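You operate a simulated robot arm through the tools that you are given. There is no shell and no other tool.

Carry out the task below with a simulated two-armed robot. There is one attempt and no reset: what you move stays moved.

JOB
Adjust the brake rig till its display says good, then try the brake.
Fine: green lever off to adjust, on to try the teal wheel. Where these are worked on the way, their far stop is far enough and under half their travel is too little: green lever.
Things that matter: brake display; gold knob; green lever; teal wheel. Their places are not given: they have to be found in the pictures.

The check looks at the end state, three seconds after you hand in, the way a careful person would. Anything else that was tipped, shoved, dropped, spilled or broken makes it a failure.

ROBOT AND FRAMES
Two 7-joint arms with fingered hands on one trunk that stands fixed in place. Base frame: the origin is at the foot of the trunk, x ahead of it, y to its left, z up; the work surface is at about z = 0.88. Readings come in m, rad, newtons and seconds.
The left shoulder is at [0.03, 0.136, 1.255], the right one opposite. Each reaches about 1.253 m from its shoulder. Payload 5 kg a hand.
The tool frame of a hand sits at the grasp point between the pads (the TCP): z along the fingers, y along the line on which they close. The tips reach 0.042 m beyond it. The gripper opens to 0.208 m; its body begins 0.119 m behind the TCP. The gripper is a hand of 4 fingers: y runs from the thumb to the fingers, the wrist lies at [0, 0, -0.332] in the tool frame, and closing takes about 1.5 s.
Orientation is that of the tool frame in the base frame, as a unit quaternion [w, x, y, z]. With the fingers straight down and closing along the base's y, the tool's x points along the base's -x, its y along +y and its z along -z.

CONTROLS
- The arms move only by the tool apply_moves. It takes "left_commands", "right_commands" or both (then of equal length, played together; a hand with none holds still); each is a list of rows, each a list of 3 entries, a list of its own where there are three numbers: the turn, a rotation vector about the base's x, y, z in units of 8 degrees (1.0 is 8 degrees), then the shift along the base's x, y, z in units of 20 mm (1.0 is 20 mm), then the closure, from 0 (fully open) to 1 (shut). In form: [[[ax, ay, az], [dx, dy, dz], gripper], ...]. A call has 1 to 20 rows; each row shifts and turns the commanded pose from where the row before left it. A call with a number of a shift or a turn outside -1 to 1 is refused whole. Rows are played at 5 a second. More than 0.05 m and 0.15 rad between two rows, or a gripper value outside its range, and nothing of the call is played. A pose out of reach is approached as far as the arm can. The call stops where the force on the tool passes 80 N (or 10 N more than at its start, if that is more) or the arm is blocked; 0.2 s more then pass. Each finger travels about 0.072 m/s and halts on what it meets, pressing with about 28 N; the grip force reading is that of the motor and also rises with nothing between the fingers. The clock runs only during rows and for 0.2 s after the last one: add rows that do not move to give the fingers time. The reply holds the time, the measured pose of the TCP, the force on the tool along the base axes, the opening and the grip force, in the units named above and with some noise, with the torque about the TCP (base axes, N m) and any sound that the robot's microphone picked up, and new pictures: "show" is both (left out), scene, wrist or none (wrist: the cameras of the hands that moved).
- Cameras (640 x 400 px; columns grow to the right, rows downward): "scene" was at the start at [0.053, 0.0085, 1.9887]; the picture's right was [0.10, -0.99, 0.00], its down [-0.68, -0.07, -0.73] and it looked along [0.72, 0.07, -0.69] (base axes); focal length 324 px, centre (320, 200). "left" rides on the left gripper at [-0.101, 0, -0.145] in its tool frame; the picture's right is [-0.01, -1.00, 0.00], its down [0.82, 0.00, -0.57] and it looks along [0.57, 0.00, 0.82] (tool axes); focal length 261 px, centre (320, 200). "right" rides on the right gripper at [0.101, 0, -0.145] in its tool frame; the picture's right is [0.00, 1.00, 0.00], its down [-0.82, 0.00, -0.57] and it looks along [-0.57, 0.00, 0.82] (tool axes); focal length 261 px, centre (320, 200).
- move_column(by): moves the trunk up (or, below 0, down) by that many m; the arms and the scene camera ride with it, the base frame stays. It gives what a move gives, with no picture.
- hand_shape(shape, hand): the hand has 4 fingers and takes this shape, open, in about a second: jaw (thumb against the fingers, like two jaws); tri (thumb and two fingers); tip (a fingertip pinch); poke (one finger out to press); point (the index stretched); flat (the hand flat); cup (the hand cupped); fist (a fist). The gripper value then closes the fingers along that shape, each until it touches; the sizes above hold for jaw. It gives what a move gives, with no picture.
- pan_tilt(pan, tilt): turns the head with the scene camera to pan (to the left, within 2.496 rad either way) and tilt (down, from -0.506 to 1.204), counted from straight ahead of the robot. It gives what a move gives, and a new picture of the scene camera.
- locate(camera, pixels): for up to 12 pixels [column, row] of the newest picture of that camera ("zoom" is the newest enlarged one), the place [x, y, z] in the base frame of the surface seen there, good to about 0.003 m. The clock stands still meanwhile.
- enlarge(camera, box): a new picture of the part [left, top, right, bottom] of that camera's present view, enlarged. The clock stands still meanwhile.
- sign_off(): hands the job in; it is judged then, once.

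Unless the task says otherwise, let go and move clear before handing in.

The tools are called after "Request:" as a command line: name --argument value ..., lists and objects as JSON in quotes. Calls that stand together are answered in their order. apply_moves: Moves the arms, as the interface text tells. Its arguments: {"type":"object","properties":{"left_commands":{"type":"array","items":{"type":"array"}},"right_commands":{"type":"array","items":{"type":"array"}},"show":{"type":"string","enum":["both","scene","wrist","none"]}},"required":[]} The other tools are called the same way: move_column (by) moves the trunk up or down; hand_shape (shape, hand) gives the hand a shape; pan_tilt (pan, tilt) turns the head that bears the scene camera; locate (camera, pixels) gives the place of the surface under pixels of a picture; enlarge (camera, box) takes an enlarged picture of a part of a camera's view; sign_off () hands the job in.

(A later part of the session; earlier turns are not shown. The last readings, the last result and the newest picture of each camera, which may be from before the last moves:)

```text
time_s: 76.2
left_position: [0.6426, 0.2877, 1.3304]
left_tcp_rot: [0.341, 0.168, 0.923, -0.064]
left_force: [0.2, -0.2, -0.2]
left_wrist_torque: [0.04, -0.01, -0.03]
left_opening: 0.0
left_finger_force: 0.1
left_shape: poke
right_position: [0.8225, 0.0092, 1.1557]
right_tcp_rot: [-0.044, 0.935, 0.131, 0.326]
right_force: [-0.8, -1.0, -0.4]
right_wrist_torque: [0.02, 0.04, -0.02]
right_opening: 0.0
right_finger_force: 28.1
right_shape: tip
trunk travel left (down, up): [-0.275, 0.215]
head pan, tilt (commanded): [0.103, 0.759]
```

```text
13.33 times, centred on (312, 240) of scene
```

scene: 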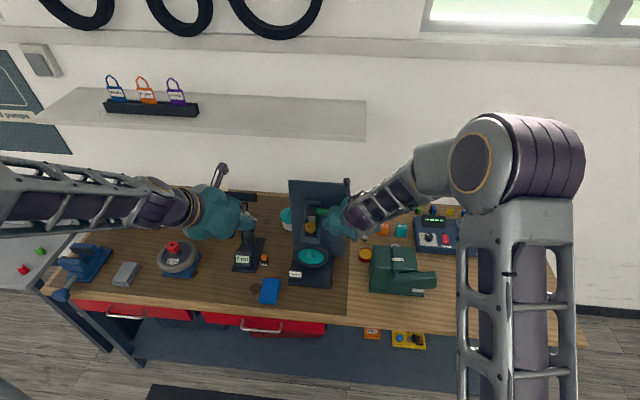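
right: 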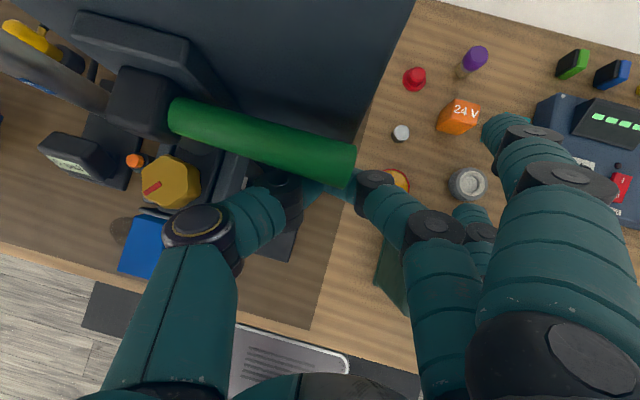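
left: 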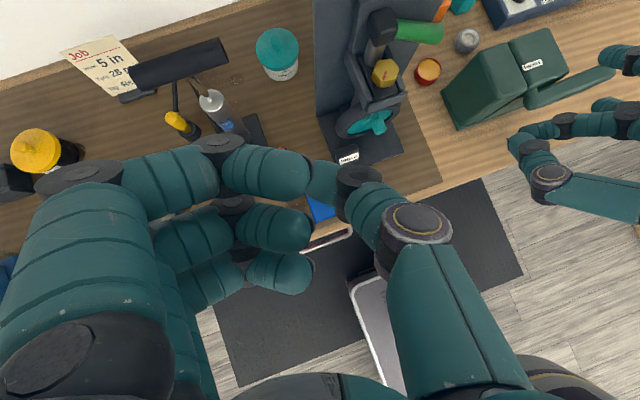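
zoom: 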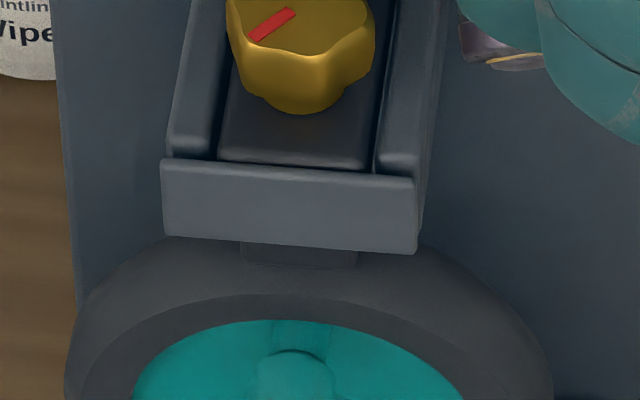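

The lever is now about level, and in the scene zoom the pad's lower edge has gone from row ~271 to ~266, which suggests the pad retracts as the lever rises (i.e. down was "on"). I'll zoom closer on the pad, then keep raising.

Request:
enlarge --camera "scene" --box '[302, 238, 322, 250]'

Request:
apply_moves --right_commands '[[[0, 0, 0], [0, 0, 0.3], 1], [[0, 0, 0], [0, 0, 0.3], 1], [[0, 0, 0], [0, 0, 0.3], 1], [[0, 0, 0], [0, 0, 0.3], 1], [[0, 0, 0], [0, 0, 0.3], 1], [[0, 0, 0], [0, 0, 0], 1]]' --show "both"

Request:
enlarge --camera "left" --box '[300, 0, 480, 180]'

Request:
enlarge --camera "scene" --box '[302, 238, 322, 250]'

```text
16.00 times, centred on (312, 244) of scene
```

zoom: 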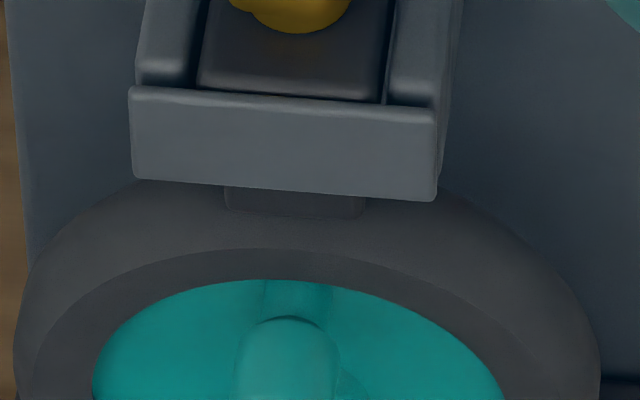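

```text
time_s: 77.6
left_position: [0.6434, 0.2872, 1.3297]
left_tcp_rot: [0.341, 0.167, 0.923, -0.063]
left_force: [0.1, 0.1, -0.2]
left_wrist_torque: [0.03, 0.02, -0.02]
left_opening: 0.0004
left_finger_force: 0.1
left_shape: poke
right_position: [0.8212, 0.0091, 1.1838]
right_tcp_rot: [-0.044, 0.935, 0.132, 0.326]
right_force: [-0.9, -0.3, -0.6]
right_wrist_torque: [-0.04, 0.01, -0.02]
right_opening: 0.0001
right_finger_force: 28.1
right_shape: tip
trunk travel left (down, up): [-0.275, 0.215]
head pan, tilt (commanded): [0.103, 0.759]
```

scene: 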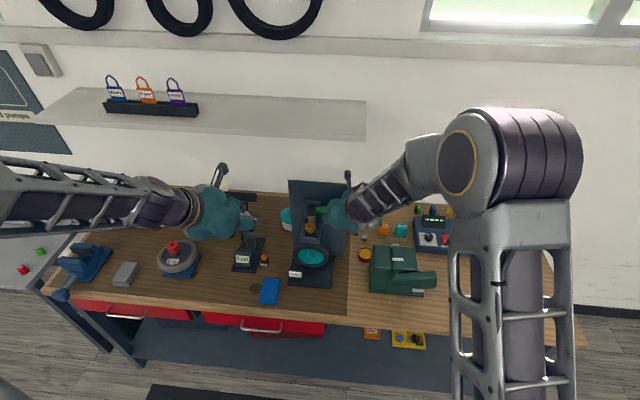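
right: 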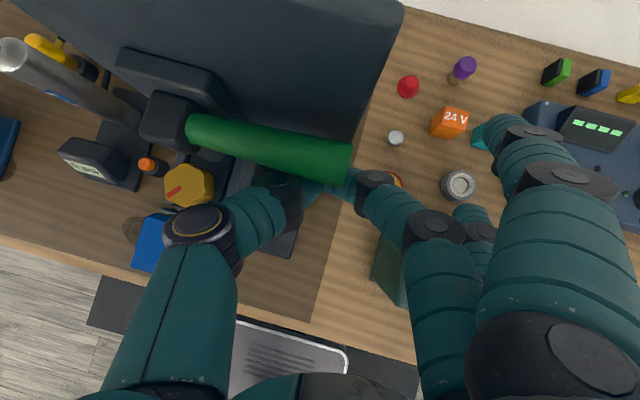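

```text
2.22 times, centred on (390, 90) of left
```

zoom: 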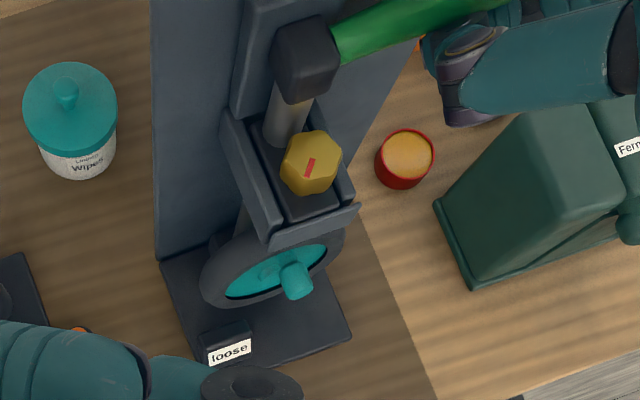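

```text
16.00 times, centred on (312, 244) of scene
```

zoom: 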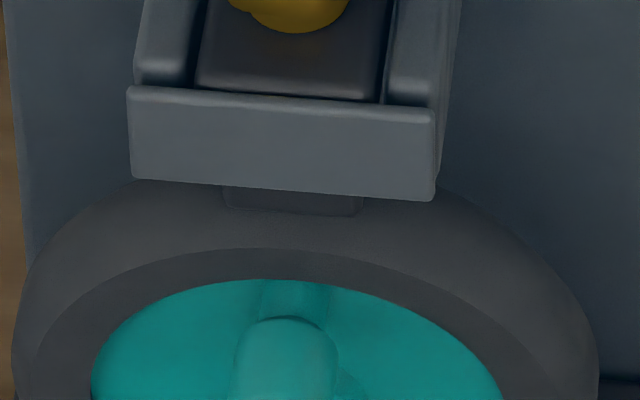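

The pad's lower edge moved up again (row 218 → 213), so raising the lever retracts the pad: up is off, and it started on. I'll keep raising until it meets its upper stop.

Request:
apply_moves --right_commands '[[[0, 0, 0], [0, 0, 0.3], 1], [[0, 0, 0], [0, 0, 0.3], 1], [[0, 0, 0], [0, 0, 0.3], 1], [[0, 0, 0], [0, 0, 0.3], 1], [[0, 0, 0], [0, 0, 0], 1]]' --show "both"

Request:
enlarge --camera "left" --box '[300, 0, 480, 180]'

```text
time_s: 78.8
left_position: [0.6429, 0.288, 1.3309]
left_tcp_rot: [0.341, 0.167, 0.923, -0.063]
left_force: [0.3, 1.1, -0.2]
left_wrist_torque: [0.03, 0.01, 0.0]
left_opening: 0.0
left_finger_force: 0.0
left_shape: poke
right_position: [0.8223, 0.0076, 1.2094]
right_tcp_rot: [-0.044, 0.935, 0.131, 0.326]
right_force: [1.0, -0.5, -0.4]
right_wrist_torque: [-0.02, 0.01, 0.01]
right_opening: 0.0001
right_finger_force: 27.9
right_shape: tip
trunk travel left (down, up): [-0.275, 0.215]
head pan, tilt (commanded): [0.103, 0.759]
```

scene: 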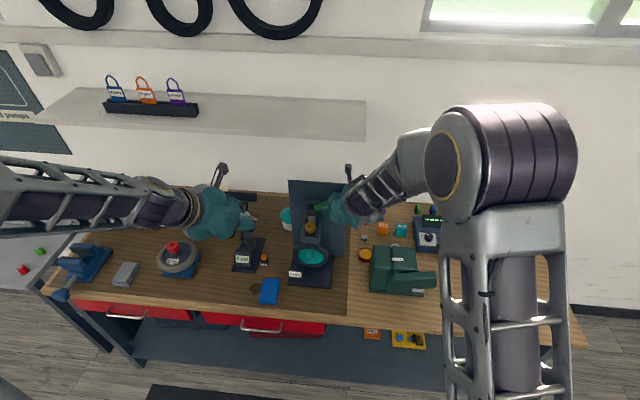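
right: 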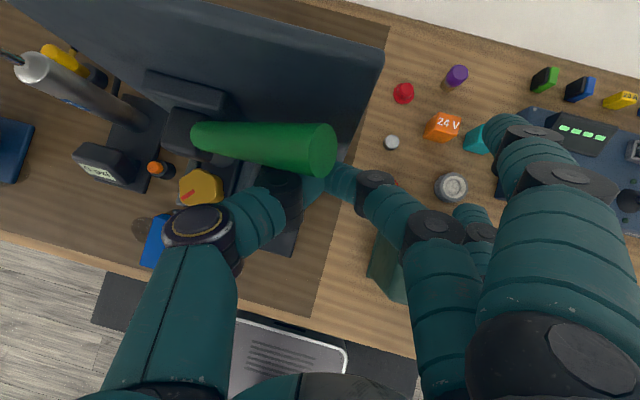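

```text
2.22 times, centred on (390, 90) of left
```

zoom: 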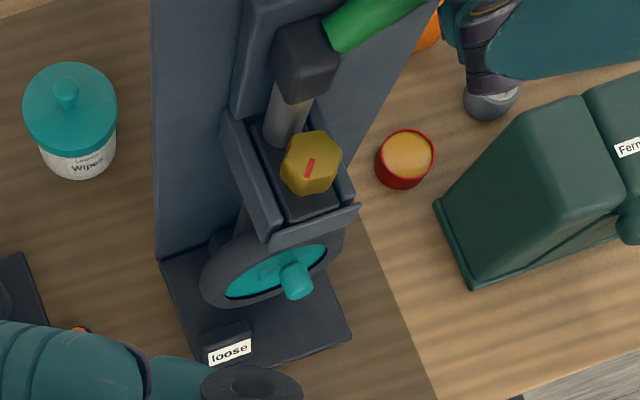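

The lever is still rising freely. I'll locate its end to know the angle.

Request:
locate --camera "right" --pixels '[[325, 150], [310, 135], [260, 140], [210, 135], [322, 165], [345, 180], [285, 185], [185, 130]]'

Request:
enlarge --camera "right" --box '[130, 50, 400, 260]'

```text
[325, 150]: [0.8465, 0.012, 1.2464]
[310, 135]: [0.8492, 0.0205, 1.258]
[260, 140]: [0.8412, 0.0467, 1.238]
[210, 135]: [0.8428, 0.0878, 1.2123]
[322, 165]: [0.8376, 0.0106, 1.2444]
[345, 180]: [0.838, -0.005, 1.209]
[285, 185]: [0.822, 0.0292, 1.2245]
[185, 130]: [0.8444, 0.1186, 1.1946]
```

```text
1.90 times, centred on (265, 155) of right
```

zoom: 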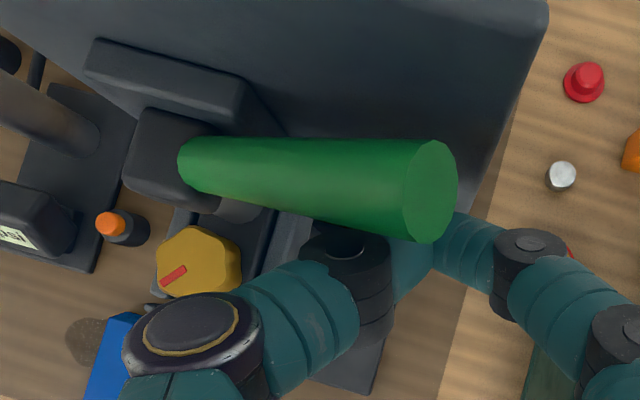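

The lever end is at (0.842, 0.012, 1.246), about +28°. I'll raise further in small steps until resistance shows.

Request:
apply_moves --right_commands '[[[0, 0, 0], [0, 0.1, 0.25], 1], [[0, 0, 0], [0, 0.1, 0.25], 1], [[0, 0, 0], [0, 0.1, 0.25], 1], [[0, 0, 0], [0, 0.1, 0.25], 1], [[0, 0, 0], [0, 0, 0], 1]]' --show "wrist"

Request:
enlarge --camera "left" --box '[300, 0, 480, 180]'

Request:
enlarge --camera "scene" --box '[302, 238, 322, 250]'

```text
time_s: 80.0
left_position: [0.6432, 0.2863, 1.3306]
left_tcp_rot: [0.341, 0.167, 0.923, -0.063]
left_force: [-0.8, -0.5, -0.3]
left_wrist_torque: [0.02, 0.01, 0.0]
left_opening: 0.0
left_finger_force: 0.0
left_shape: poke
right_position: [0.8215, 0.0157, 1.228]
right_tcp_rot: [-0.044, 0.936, 0.131, 0.325]
right_force: [-5.5, -5.1, -14.8]
right_wrist_torque: [-0.34, 0.25, 0.07]
right_opening: 0.0
right_finger_force: 27.5
right_shape: tip
trunk travel left (down, up): [-0.275, 0.215]
head pan, tilt (commanded): [0.103, 0.759]
```

right: 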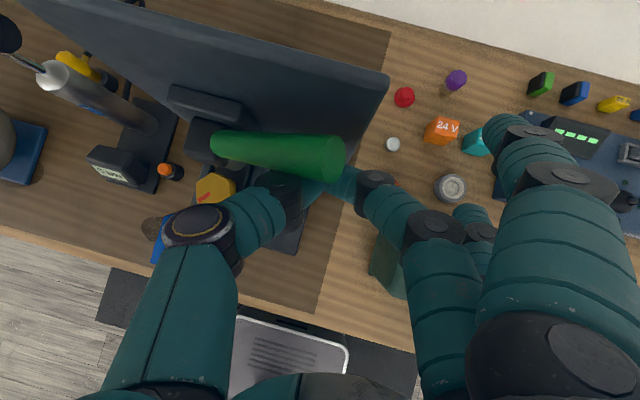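

```text
2.22 times, centred on (390, 90) of left
```

zoom: 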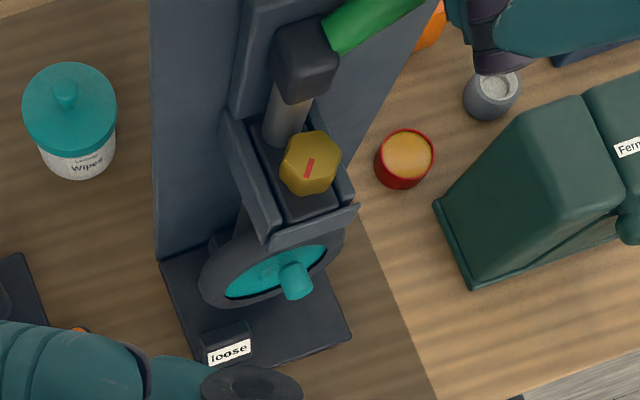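

```text
16.00 times, centred on (312, 244) of scene
```

zoom: 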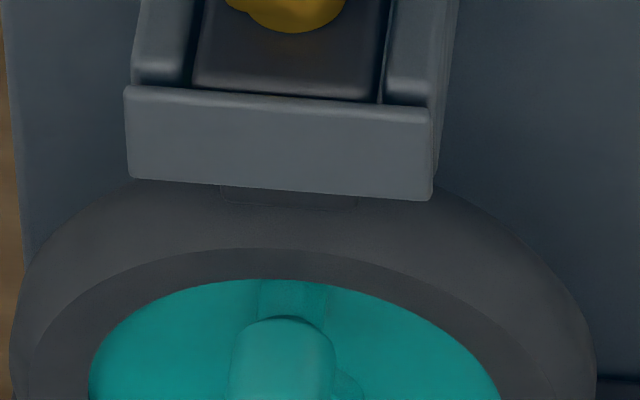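

The force rose to −15 N with no further lever motion (the left zoom is unchanged), so the upper stop, "off", is reached, and the pad edge is now at row ~207. I'll check that the rig itself hasn't crept, then lower the hand off the lever.

Request:
apply_moves --right_commands '[[[0, 0, 0], [0, -0.1, -0.5], 1], [[0, 0, 0], [0, -0.1, -0.5], 1], [[0, 0, 0], [-0.2, -0.2, -0.5], 1], [[0, 0, 0], [0, 0, 0], 1]]' --show "wrist"

Request:
enlarge --camera "scene" --box '[292, 225, 332, 255]'

Request:
enlarge --camera "left" --box '[300, 0, 480, 180]'

```text
time_s: 81.0
left_position: [0.6426, 0.2896, 1.3294]
left_tcp_rot: [0.34, 0.168, 0.923, -0.065]
left_force: [0.6, -0.6, 0.9]
left_wrist_torque: [-0.05, 0.03, 0.0]
left_opening: 0.0
left_finger_force: 0.0
left_shape: poke
right_position: [0.8175, 0.0101, 1.2004]
right_tcp_rot: [-0.044, 0.935, 0.131, 0.327]
right_force: [0.5, 0.4, -0.9]
right_wrist_torque: [-0.01, -0.03, 0.0]
right_opening: 0.0001
right_finger_force: 28.4
right_shape: tip
trunk travel left (down, up): [-0.275, 0.215]
head pan, tilt (commanded): [0.103, 0.759]
```

right: 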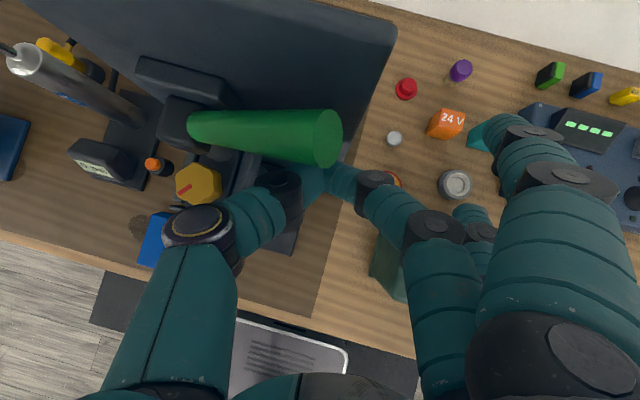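

```text
13.33 times, centred on (312, 240) of scene
```

zoom: 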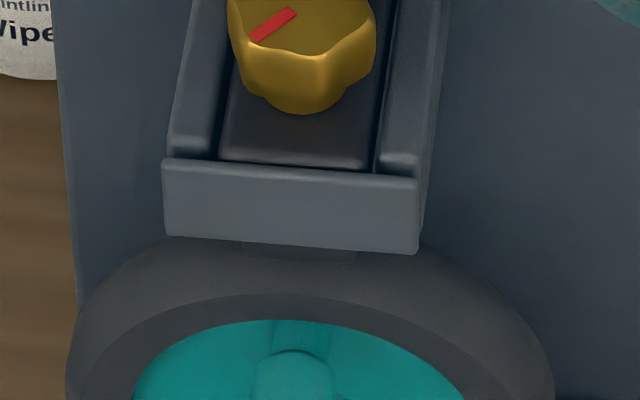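

```text
2.22 times, centred on (390, 90) of left
```

zoom: 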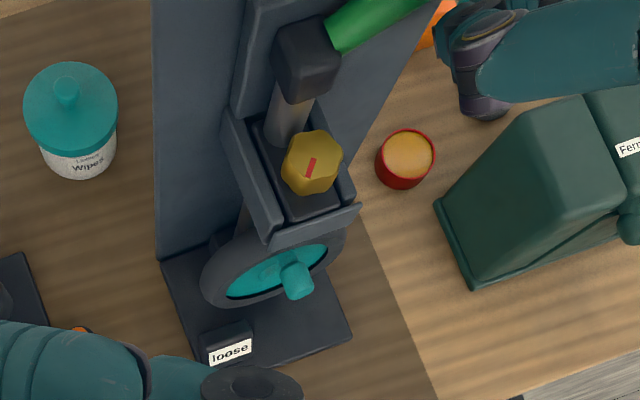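

The rig is where it was and the lever stays up with no force on it. I'll withdraw the right hand backward and to the right, clear of the rig.

Request:
apply_moves --right_commands '[[[0, 0, 0], [-0.5, -0.2, -0.5], 1], [[0, 0, 0], [-0.9, -0.2, -0.2], 1], [[0, 0, 0], [-0.9, -0.2, 0], 1], [[0, 0, 0], [-0.9, -0.3, 0.2], 1], [[0, 0, 0], [-0.9, -0.6, 0.4], 1], [[0, 0, 0], [-0.9, -0.8, 0.5], 1], [[0, 0, 0], [-0.9, -0.8, 0.5], 1], [[0, 0, 0], [-0.9, -0.8, 0.5], 1], [[0, 0, 0], [-0.9, -0.8, 0.5], 1], [[0, 0, 0], [-0.5, -0.8, 0.5], 1], [[0, 0, 0], [0, -0.8, 0.5], 1], [[0, 0, 0], [0, 0, 0], 1]]' --show "both"

Request:
enlarge --camera "scene" --box '[280, 175, 360, 285]'

```text
time_s: 83.6
left_position: [0.6432, 0.2879, 1.3298]
left_tcp_rot: [0.341, 0.168, 0.923, -0.064]
left_force: [0.3, -0.8, 0.0]
left_wrist_torque: [-0.01, 0.0, -0.03]
left_opening: 0.0
left_finger_force: 0.1
left_shape: poke
right_position: [0.6538, -0.1185, 1.2583]
right_tcp_rot: [-0.043, 0.935, 0.13, 0.327]
right_force: [0.6, 0.1, -1.0]
right_wrist_torque: [-0.05, -0.03, 0.01]
right_opening: 0.0002
right_finger_force: 27.9
right_shape: tip
trunk travel left (down, up): [-0.275, 0.215]
head pan, tilt (commanded): [0.103, 0.759]
```

scene: 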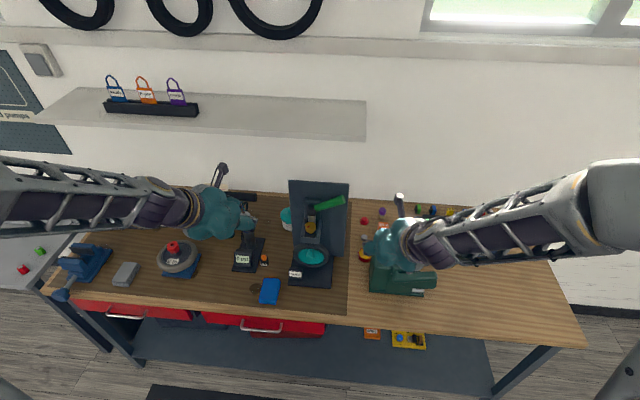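
right: 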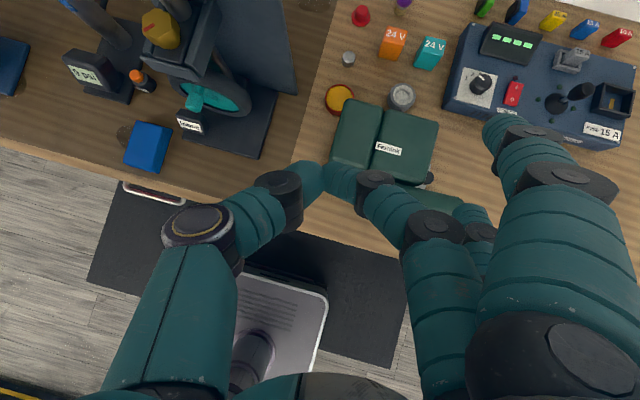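

```text
3.64 times, centred on (320, 230) of scene
```

zoom: 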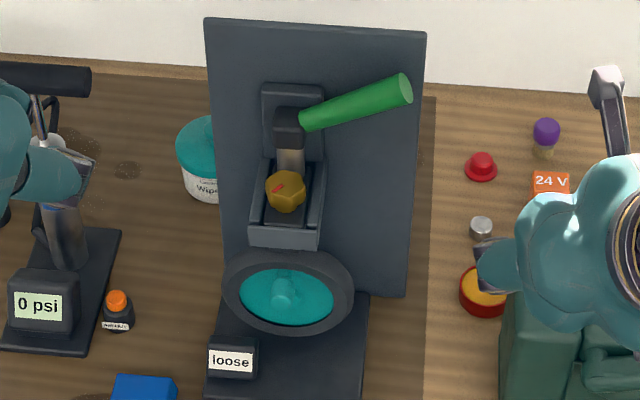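

The lever stays up ("off"), the display still reads "loose". Now I'll set the left hand to the tip pinch and bring it back in front of the knob at zero yaw.

Request:
hand_shape --hand "left" --shape "tip"

Request:
apply_moves --left_commands '[[[0, 0, 0.28], [0.32, -0.93, -0.4], 0.4], [[0, 0, 0.28], [0.32, -0.93, -0.4], 0.6], [[0, 0, 0.28], [0.32, -0.93, -0.4], 0.68], [[0, 0, 0.28], [0.32, -0.93, -0.4], 0.68], [[0, 0, 0.28], [0.32, -0.93, -0.4], 0.68], [[0, 0, 0.28], [0.32, -0.93, -0.4], 0.68], [[0, 0, 0.28], [0.32, -0.93, -0.4], 0.68], [[0, 0, 0.28], [0.32, -0.93, -0.4], 0.68], [[0, 0, 0.28], [0.32, -0.93, -0.4], 0.68], [[0, 0, 0], [0, 0, 0], 0.68]]' --show "both"

```text
time_s: 84.5
left_position: [0.6432, 0.2875, 1.3295]
left_tcp_rot: [0.342, 0.167, 0.923, -0.063]
left_force: [-1.1, 0.0, 0.0]
left_wrist_torque: [0.01, 0.02, 0.0]
left_opening: 0.208
left_finger_force: 0.0
left_shape: tip
right_position: [0.6524, -0.1183, 1.2575]
right_tcp_rot: [-0.045, 0.935, 0.132, 0.326]
right_force: [0.0, -0.3, -0.2]
right_wrist_torque: [0.02, -0.02, -0.02]
right_opening: 0.0001
right_finger_force: 28.3
right_shape: tip
trunk travel left (down, up): [-0.275, 0.215]
head pan, tilt (commanded): [0.103, 0.759]
```

```text
time_s: 86.7
left_position: [0.7021, 0.1217, 1.2585]
left_tcp_rot: [0.346, 0.004, 0.938, -0.003]
left_force: [-0.2, 0.3, 0.2]
left_wrist_torque: [-0.03, 0.03, -0.04]
left_opening: 0.0671
left_finger_force: 0.0
left_shape: tip
right_position: [0.653, -0.1178, 1.2578]
right_tcp_rot: [-0.043, 0.935, 0.132, 0.326]
right_force: [-0.6, 0.6, -0.6]
right_wrist_torque: [-0.04, -0.03, -0.05]
right_opening: 0.0
right_finger_force: 28.2
right_shape: tip
trunk travel left (down, up): [-0.275, 0.215]
head pan, tilt (commanded): [0.103, 0.759]
```

scene: 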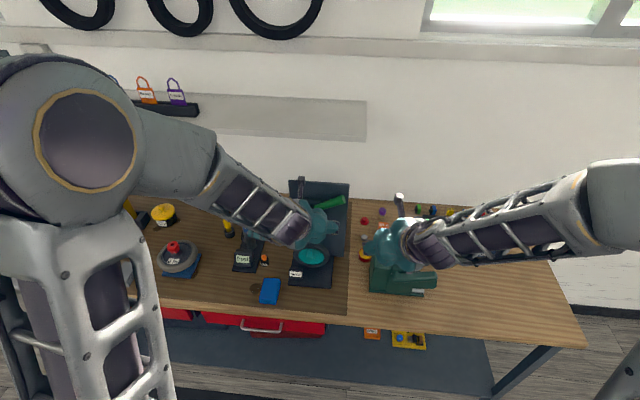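
left: 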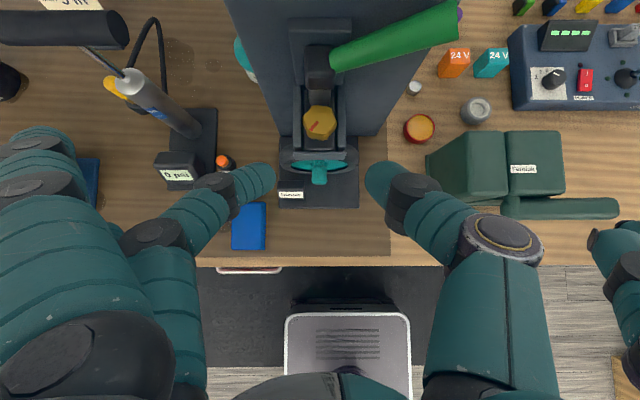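

The hand is in front of the knob with the display at (290,195). I'll move in along the same line to the grasp position used before.

Request:
apply_moves --left_commands '[[[0, 0, 0], [0.72, -0.01, -0.84], 0.68], [[0, 0, 0], [0.72, -0.01, -0.84], 0.68], [[0, 0, 0], [0.72, -0.01, -0.84], 0.68], [[0, 0, 0], [0.72, -0.01, -0.84], 0.68], [[0, 0, 0], [0.72, -0.01, -0.84], 0.68], [[0, 0, 0], [0.65, -0.01, -0.8], 0.68], [[0, 0, 0], [0, 0, 0], 0.68]]' --show "wrist"

```text
time_s: 88.3
left_position: [0.7845, 0.1188, 1.1568]
left_tcp_rot: [0.348, 0.004, 0.938, -0.003]
left_force: [-0.9, 0.0, -0.8]
left_wrist_torque: [0.0, -0.03, 0.04]
left_opening: 0.0674
left_finger_force: 0.2
left_shape: tip
right_position: [0.6528, -0.1181, 1.2582]
right_tcp_rot: [-0.044, 0.935, 0.131, 0.327]
right_force: [-0.2, 0.6, -0.3]
right_wrist_torque: [0.0, -0.03, -0.02]
right_opening: 0.0
right_finger_force: 27.8
right_shape: tip
trunk travel left (down, up): [-0.275, 0.215]
head pan, tilt (commanded): [0.103, 0.759]
```

left: 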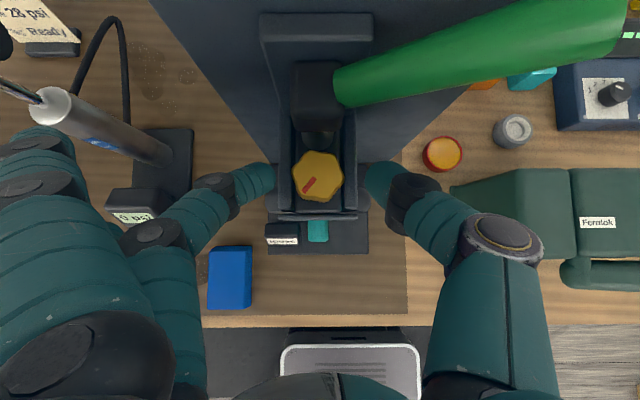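

The knob (318,177) lies between the tips. I'll nudge 3 mm forward and 2 mm left and close on it.

Request:
apply_moves --left_commands '[[[0, 0, 0], [0.17, 0.1, 0.02], 0.7], [[0, 0, 0], [0, 0, 0], 0.8], [[0, 0, 0], [0, 0, 0], 0.9], [[0, 0, 0], [0, 0, 0], 0.95], [[0, 0, 0], [0, 0, 0], 0.95], [[0, 0, 0], [0, 0, 0], 0.95]]' --show "wrist"

Request:
enlarge --camera "left" --box '[250, 120, 390, 260]'

```text
time_s: 89.7
left_position: [0.7915, 0.1208, 1.1578]
left_tcp_rot: [0.347, 0.004, 0.938, -0.003]
left_force: [2.1, -0.7, -1.6]
left_wrist_torque: [-0.01, -0.06, 0.01]
left_opening: 0.0311
left_finger_force: 28.1
left_shape: tip
right_position: [0.6523, -0.1185, 1.2568]
right_tcp_rot: [-0.044, 0.935, 0.131, 0.326]
right_force: [0.2, 0.1, 0.4]
right_wrist_torque: [-0.02, 0.0, 0.0]
right_opening: 0.0
right_finger_force: 27.7
right_shape: tip
trunk travel left (down, up): [-0.275, 0.215]
head pan, tilt (commanded): [0.103, 0.759]
```

left: 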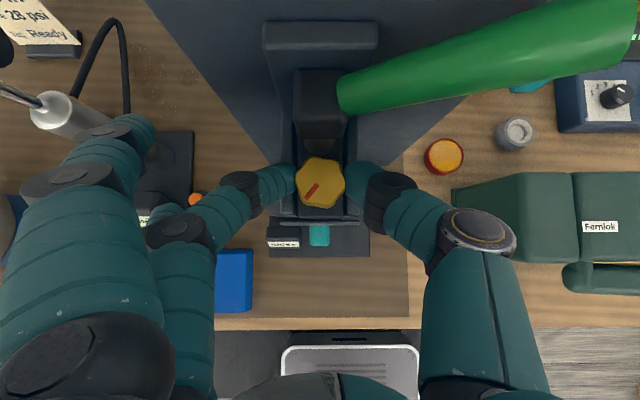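

```text
2.86 times, centred on (320, 190) of left
```

zoom: 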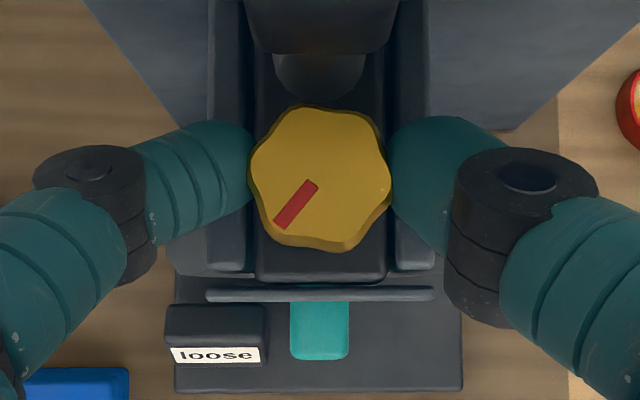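

The pinch holds (28 N), and the display "loose" is legible in the zoom. I'll turn the hand −16° (clockwise from above) about the knob's axis and check that the red mark follows.

Request:
apply_moves --left_commands '[[[0, 0, -0.5], [0.01, 0.04, 0], 0.95], [[0, 0, -0.5], [0.01, 0.04, 0], 0.95], [[0, 0, -0.5], [0.01, 0.04, 0], 0.95], [[0, 0, -0.5], [0.01, 0.04, 0], 0.95], [[0, 0, 0], [0, 0, 0], 0.95]]' --show "wrist"

Request:
enlarge --camera "left" --box '[250, 120, 390, 260]'

Request:
enlarge --camera "scene" --box '[284, 235, 344, 290]'

```text
time_s: 90.9
left_position: [0.7901, 0.1246, 1.1571]
left_tcp_rot: [0.343, 0.135, 0.928, -0.051]
left_force: [1.5, 4.5, -0.9]
left_wrist_torque: [0.18, -0.05, 0.1]
left_opening: 0.0304
left_finger_force: 28.3
left_shape: tip
right_position: [0.6535, -0.1192, 1.2573]
right_tcp_rot: [-0.045, 0.935, 0.132, 0.326]
right_force: [0.0, -0.2, 0.1]
right_wrist_torque: [0.04, -0.04, 0.01]
right_opening: 0.0
right_finger_force: 27.9
right_shape: tip
trunk travel left (down, up): [-0.275, 0.215]
head pan, tilt (commanded): [0.103, 0.759]
```

left: 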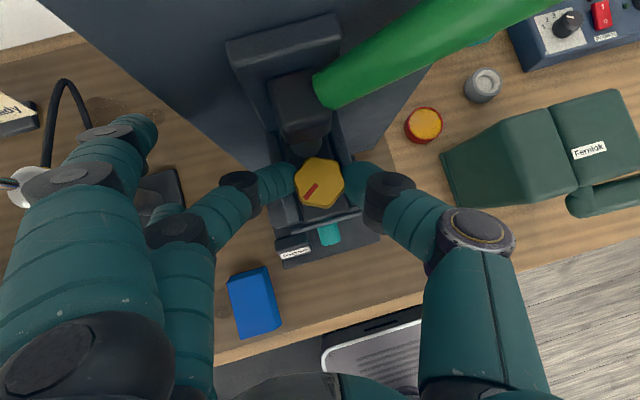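

```text
2.86 times, centred on (320, 190) of left
```

zoom: 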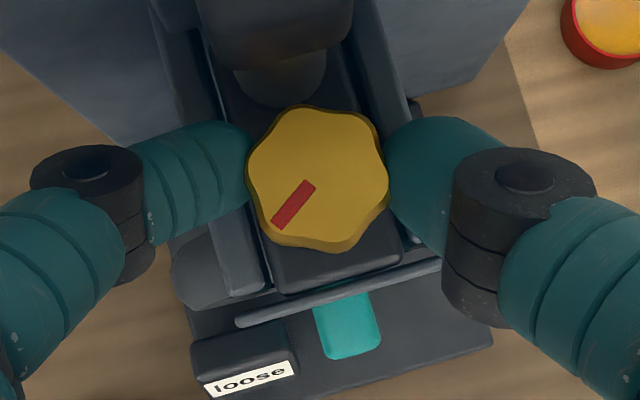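

```text
7.27 times, centred on (314, 262) of scene
```

zoom: 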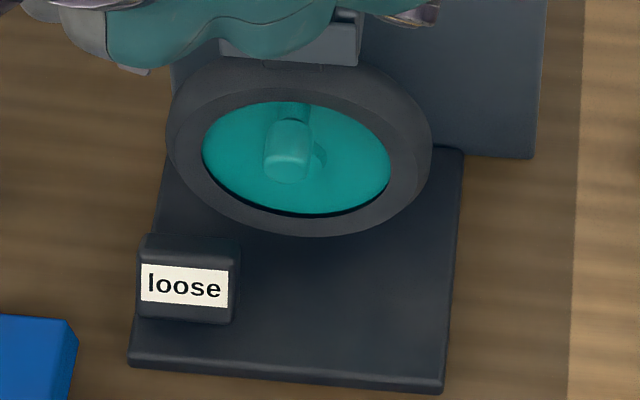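

The red mark keeps its place relative to the hand while the rig turns in view, so the knob is turning; the display in the scene view still says "loose". I'll continue another −20°.

Request:
apply_moves --left_commands '[[[0, 0, -0.5], [0.02, 0.04, 0], 0.95], [[0, 0, -0.5], [0.02, 0.04, 0], 0.95], [[0, 0, -0.5], [0.02, 0.04, 0], 0.95], [[0, 0, -0.5], [0.02, 0.04, 0], 0.95], [[0, 0, -0.5], [0.03, 0.03, 0], 0.95], [[0, 0, 0], [0, 0, 0], 0.95]]' --show "both"

Request:
enlarge --camera "left" --box '[250, 120, 390, 260]'

Request:
enlarge --camera "scene" --box '[284, 235, 344, 290]'

```text
time_s: 92.3
left_position: [0.7928, 0.1273, 1.1581]
left_tcp_rot: [0.329, 0.294, 0.89, -0.111]
left_force: [-0.2, 7.6, -4.3]
left_wrist_torque: [0.25, 0.06, 0.46]
left_opening: 0.0304
left_finger_force: 28.1
left_shape: tip
right_position: [0.6532, -0.1182, 1.2582]
right_tcp_rot: [-0.044, 0.935, 0.132, 0.326]
right_force: [0.7, -0.8, 0.4]
right_wrist_torque: [-0.01, 0.0, 0.0]
right_opening: 0.0
right_finger_force: 27.7
right_shape: tip
trunk travel left (down, up): [-0.275, 0.215]
head pan, tilt (commanded): [0.103, 0.759]
```

scene: 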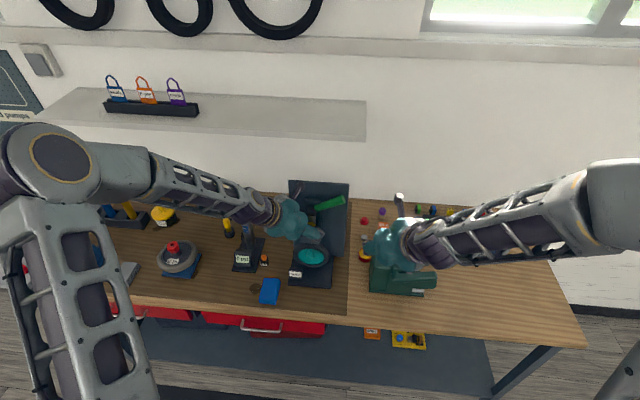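
left: 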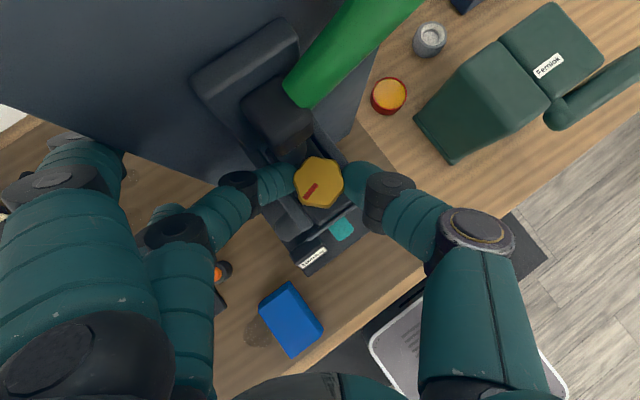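

```text
2.86 times, centred on (320, 190) of left
```

zoom: 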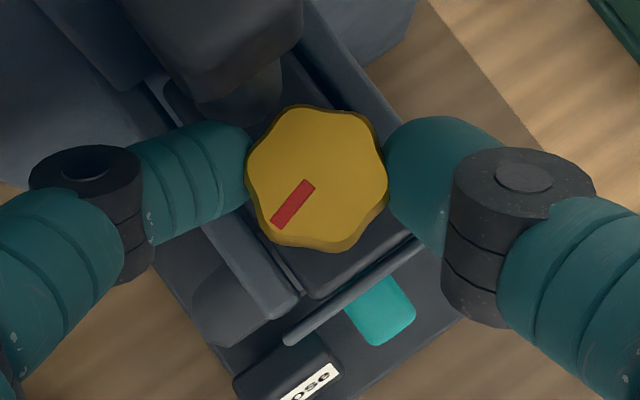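

```text
7.27 times, centred on (314, 262) of scene
```

zoom: 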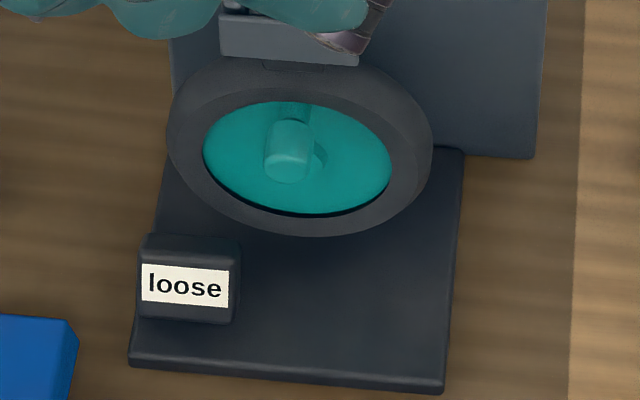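

The knob has turned −36° and the display still says "loose". Before turning further I'll check how close the splayed finger (left picture near (100,155)) is to the back plate.

Request:
locate --camera "left" --pixels '[[115, 155], [95, 145], [80, 165], [150, 215], [175, 210], [130, 140], [240, 180], [275, 180], [260, 100], [250, 50]]'

```text
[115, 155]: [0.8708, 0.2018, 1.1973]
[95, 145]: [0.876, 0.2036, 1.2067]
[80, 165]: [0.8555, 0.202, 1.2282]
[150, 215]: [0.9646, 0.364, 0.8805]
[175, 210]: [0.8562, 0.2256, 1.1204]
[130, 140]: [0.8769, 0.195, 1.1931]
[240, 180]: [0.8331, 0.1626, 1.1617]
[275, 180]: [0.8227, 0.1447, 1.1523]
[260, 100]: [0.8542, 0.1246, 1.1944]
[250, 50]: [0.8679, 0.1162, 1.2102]
```

The splayed finger is only about 1 cm from the plate's edge, so I'll stop at −36°, open slightly, turn the hand back around the knob to +8°, and look again.

Request:
apply_moves --left_commands '[[[0, 0, 0], [0, 0, 0], 0.78], [[0, 0, 0], [0, 0, 0], 0.75], [[0, 0, 0], [0, 0, 0], 0.75], [[0, 0, 0.55], [-0.02, -0.04, 0], 0.74], [[0, 0, 0.55], [-0.02, -0.04, 0], 0.74], [[0, 0, 0.55], [-0.02, -0.04, 0], 0.74], [[0, 0, 0.55], [-0.01, -0.04, 0], 0.74], [[0, 0, 0.55], [-0.01, -0.04, 0], 0.74], [[0, 0, 0.55], [0, -0.04, 0], 0.74], [[0, 0, 0.55], [0, -0.04, 0], 0.74], [[0, 0, 0.55], [0, -0.04, 0], 0.74], [[0, 0, 0.55], [0, -0.04, 0], 0.74], [[0, 0, 0.55], [0, -0.04, 0], 0.74], [[0, 0, 0], [0, 0, 0], 0.74]]' --show "both"

Request:
enlarge --camera "left" --box '[250, 120, 390, 260]'

```text
time_s: 95.3
left_position: [0.7899, 0.1203, 1.1578]
left_tcp_rot: [0.346, -0.062, 0.936, 0.021]
left_force: [0.2, -0.1, 0.4]
left_wrist_torque: [-0.04, -0.05, -0.07]
left_opening: 0.0536
left_finger_force: 0.0
left_shape: tip
right_position: [0.6522, -0.1176, 1.2583]
right_tcp_rot: [-0.044, 0.935, 0.132, 0.325]
right_force: [0.6, 0.2, 0.3]
right_wrist_torque: [-0.09, -0.01, -0.02]
right_opening: 0.0
right_finger_force: 28.2
right_shape: tip
trunk travel left (down, up): [-0.275, 0.215]
head pan, tilt (commanded): [0.103, 0.759]
```

scene: 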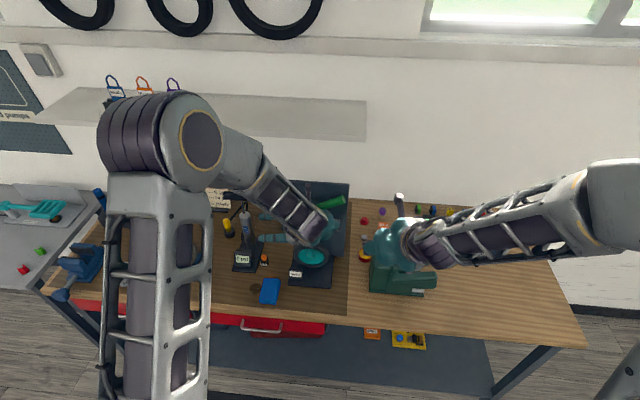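
left: 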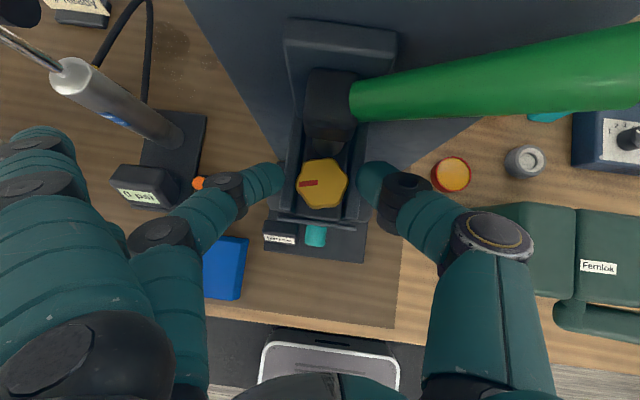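

```text
2.86 times, centred on (320, 190) of left
```

zoom: 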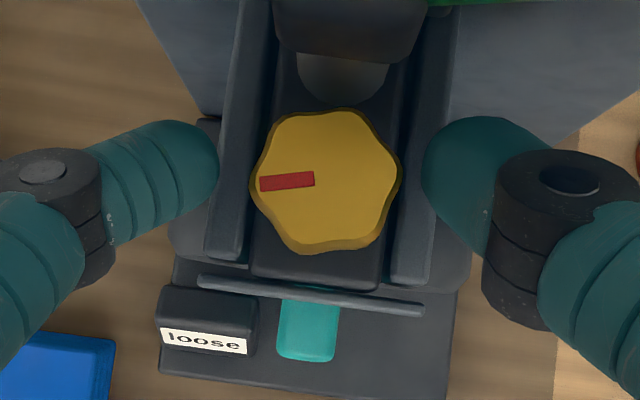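

The knob kept its new angle (red mark now pointing left) and the display still reads "loose". I'll regrip and turn another −24°, then check the display.

Request:
apply_moves --left_commands '[[[0, 0, 0], [0, 0, 0], 0.85], [[0, 0, 0], [0, 0, 0], 0.95], [[0, 0, 0], [0, 0, 0], 0.95], [[0, 0, 0], [0, 0, 0], 0.95], [[0, 0, -0.5], [0, 0.04, 0], 0.95], [[0, 0, -0.5], [0, 0.04, 0], 0.95], [[0, 0, -0.5], [0, 0.04, 0], 0.95], [[0, 0, -0.5], [0.01, 0.04, 0], 0.95], [[0, 0, -0.5], [0.01, 0.04, 0], 0.95], [[0, 0, -0.5], [0.01, 0.04, 0], 0.95], [[0, 0, 0], [0, 0, 0], 0.95]]' --show "wrist"

Request:
enlarge --camera "scene" --box '[284, 235, 344, 290]'

```text
time_s: 97.7
left_position: [0.7921, 0.1246, 1.1573]
left_tcp_rot: [0.343, 0.134, 0.928, -0.051]
left_force: [0.9, 1.5, -4.2]
left_wrist_torque: [0.05, 0.05, 0.02]
left_opening: 0.0314
left_finger_force: 27.7
left_shape: tip
right_position: [0.6532, -0.1184, 1.257]
right_tcp_rot: [-0.045, 0.935, 0.132, 0.326]
right_force: [-0.7, 0.1, -0.1]
right_wrist_torque: [0.03, -0.01, 0.02]
right_opening: 0.0
right_finger_force: 28.4
right_shape: tip
trunk travel left (down, up): [-0.275, 0.215]
head pan, tilt (commanded): [0.103, 0.759]
```

left: 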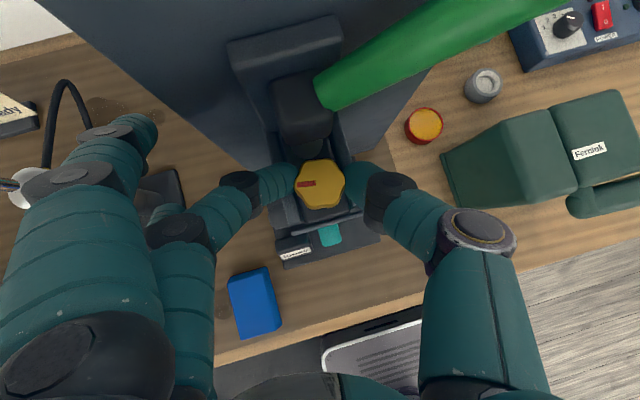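

```text
7.27 times, centred on (314, 262) of scene
```

zoom: 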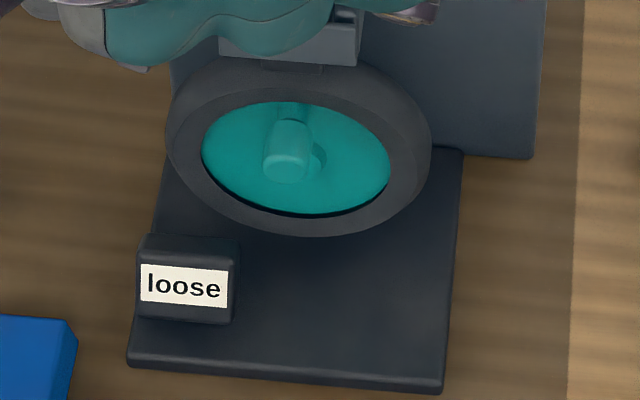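

Still "loose" after −60° in total. I'll turn another −20°.

Request:
apply_moves --left_commands '[[[0, 0, -0.5], [0.02, 0.04, 0], 0.95], [[0, 0, -0.5], [0.02, 0.04, 0], 0.95], [[0, 0, -0.5], [0.02, 0.04, 0], 0.95], [[0, 0, -0.5], [0.02, 0.03, 0], 0.95], [[0, 0, -0.5], [0.02, 0.03, 0], 0.95], [[0, 0, 0], [0, 0, 0], 0.95]]' --show "wrist"

Request:
enlarge --camera "scene" --box '[284, 235, 344, 290]'

```text
time_s: 99.1
left_position: [0.7937, 0.1284, 1.1572]
left_tcp_rot: [0.33, 0.292, 0.891, -0.109]
left_force: [-2.8, 8.5, -3.7]
left_wrist_torque: [0.3, 0.26, 1.08]
left_opening: 0.0312
left_finger_force: 28.1
left_shape: tip
right_position: [0.6526, -0.1179, 1.2582]
right_tcp_rot: [-0.044, 0.935, 0.131, 0.326]
right_force: [-1.0, 0.9, 0.0]
right_wrist_torque: [0.02, -0.01, 0.07]
right_opening: 0.0
right_finger_force: 27.8
right_shape: tip
trunk travel left (down, up): [-0.275, 0.215]
head pan, tilt (commanded): [0.103, 0.759]
```

left: 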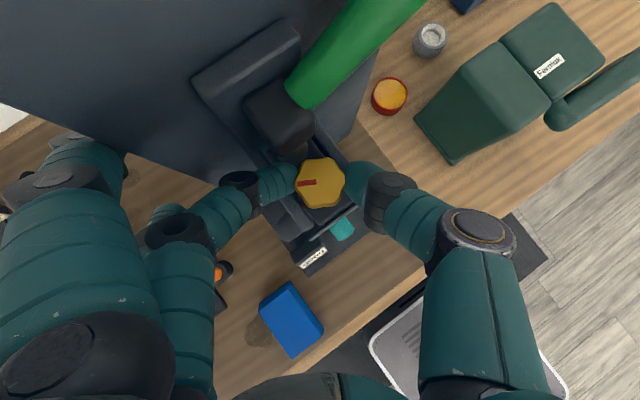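

```text
7.27 times, centred on (314, 262) of scene
```

zoom: 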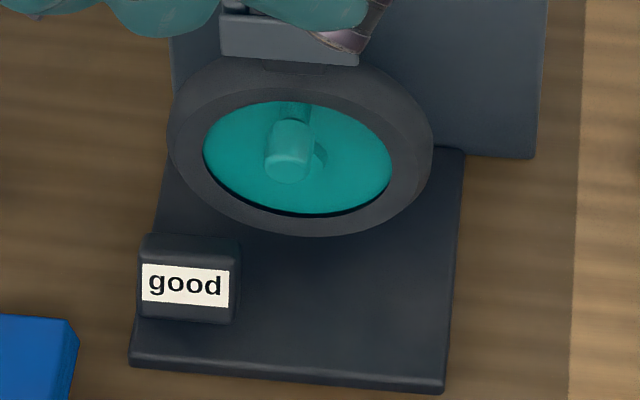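

The display now reads "good" after about −80° in all. I'll release the knob gently and check that the reading holds.

Request:
apply_moves --left_commands '[[[0, 0, 0], [0, 0, 0], 0.85], [[0, 0, 0], [0, 0, 0], 0.78], [[0, 0, 0], [0, 0, 0], 0.75], [[0, 0, 0], [0, 0, 0], 0.74], [[0, 0, 0], [0, 0, 0], 0.74]]' --show "wrist"

Request:
enlarge --camera "scene" --box '[284, 235, 344, 290]'

Request:
enlarge --camera "left" --box '[250, 120, 390, 260]'

```text
time_s: 100.3
left_position: [0.7922, 0.1272, 1.1576]
left_tcp_rot: [0.329, 0.293, 0.891, -0.109]
left_force: [0.3, 0.3, -0.6]
left_wrist_torque: [0.0, 0.02, 0.0]
left_opening: 0.0535
left_finger_force: 0.1
left_shape: tip
right_position: [0.6528, -0.1184, 1.2574]
right_tcp_rot: [-0.044, 0.935, 0.132, 0.326]
right_force: [0.7, 0.2, -0.7]
right_wrist_torque: [0.0, 0.02, 0.06]
right_opening: 0.0
right_finger_force: 27.9
right_shape: tip
trunk travel left (down, up): [-0.275, 0.215]
head pan, tilt (commanded): [0.103, 0.759]
```

left: 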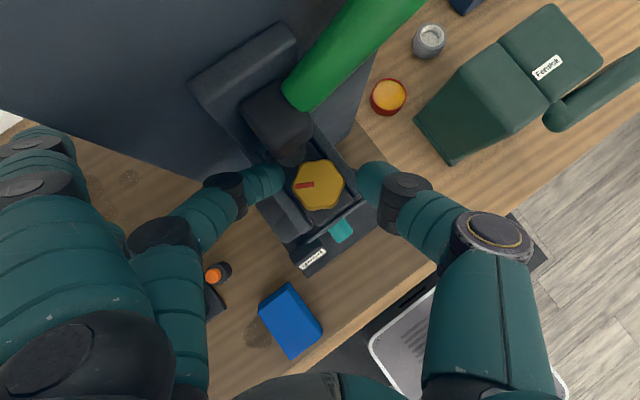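

```text
7.27 times, centred on (314, 262) of scene
```

zoom: 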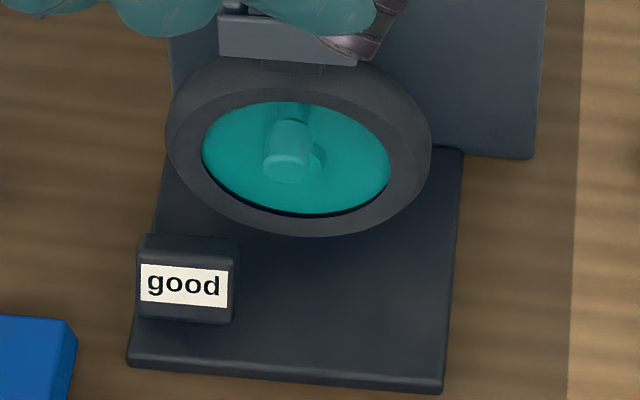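

```text
2.86 times, centred on (320, 190) of left
```

zoom: 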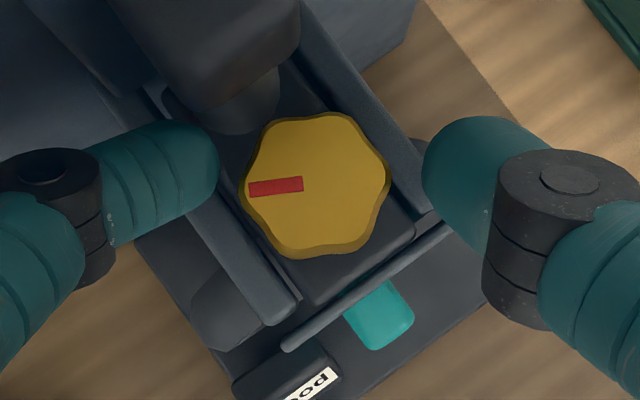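

"good" holds after release, with the red mark pointing left. I'll withdraw the left hand up and back along its own axis, then out to the left.

Request:
apply_moves --left_commands '[[[0, 0, 0], [-0.4, 0.3, 0.6], 0.74], [[0, 0, 0], [-0.5, 0.4, 0.75], 0.72], [[0, 0, 0], [-0.5, 0.4, 0.75], 0.7], [[0, 0, 0], [-0.5, 0.4, 0.75], 0.7], [[0, 0, 0], [-0.5, 0.4, 0.75], 0.7], [[0, 0, 0], [-0.6, 0.6, 0.75], 0.7], [[0, 0, 0], [-0.8, 0.8, 0.75], 0.7], [[0, 0, 0], [-0.8, 0.8, 0.75], 0.7], [[0, 0, 0], [-0.8, 0.8, 0.75], 0.7], [[0, 0, 0], [-0.8, 0.8, 0.75], 0.7], [[0, 0, 0], [-0.8, 0.8, 0.75], 0.7], [[0, 0, 0], [-0.5, 0.8, 0.5], 0.7], [[0, 0, 0], [0, 0.8, 0], 0.7], [[0, 0, 0], [0, 0, 0], 0.7]]' --show "both"

Request:
enlarge --camera "scene" --box '[280, 175, 360, 285]'

```text
time_s: 103.3
left_position: [0.6425, 0.291, 1.3301]
left_tcp_rot: [0.329, 0.293, 0.891, -0.109]
left_force: [-0.5, -0.5, 0.7]
left_wrist_torque: [0.05, -0.05, 0.03]
left_opening: 0.062
left_finger_force: 0.1
left_shape: tip
right_position: [0.6529, -0.1182, 1.258]
right_tcp_rot: [-0.045, 0.935, 0.132, 0.326]
right_force: [-0.1, 0.6, -0.4]
right_wrist_torque: [0.05, -0.02, 0.01]
right_opening: 0.0001
right_finger_force: 27.7
right_shape: tip
trunk travel left (down, up): [-0.275, 0.215]
head pan, tilt (commanded): [0.103, 0.759]
```

scene: 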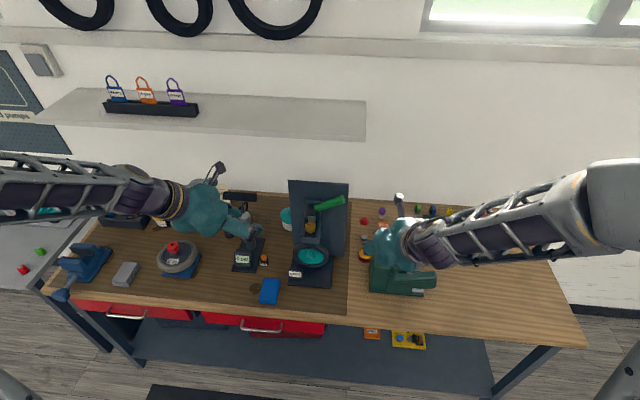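
left: 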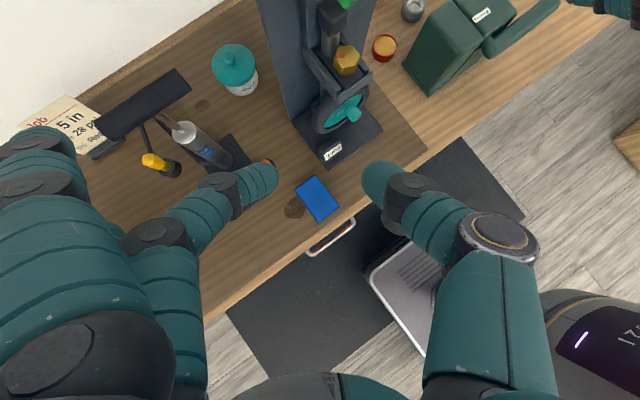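

```text
3.64 times, centred on (320, 230) of scene
```

zoom: 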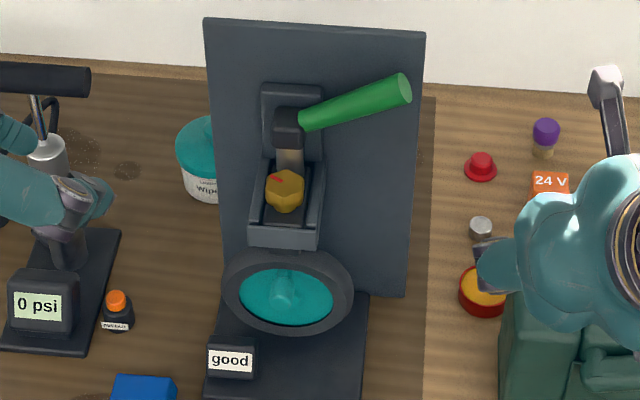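

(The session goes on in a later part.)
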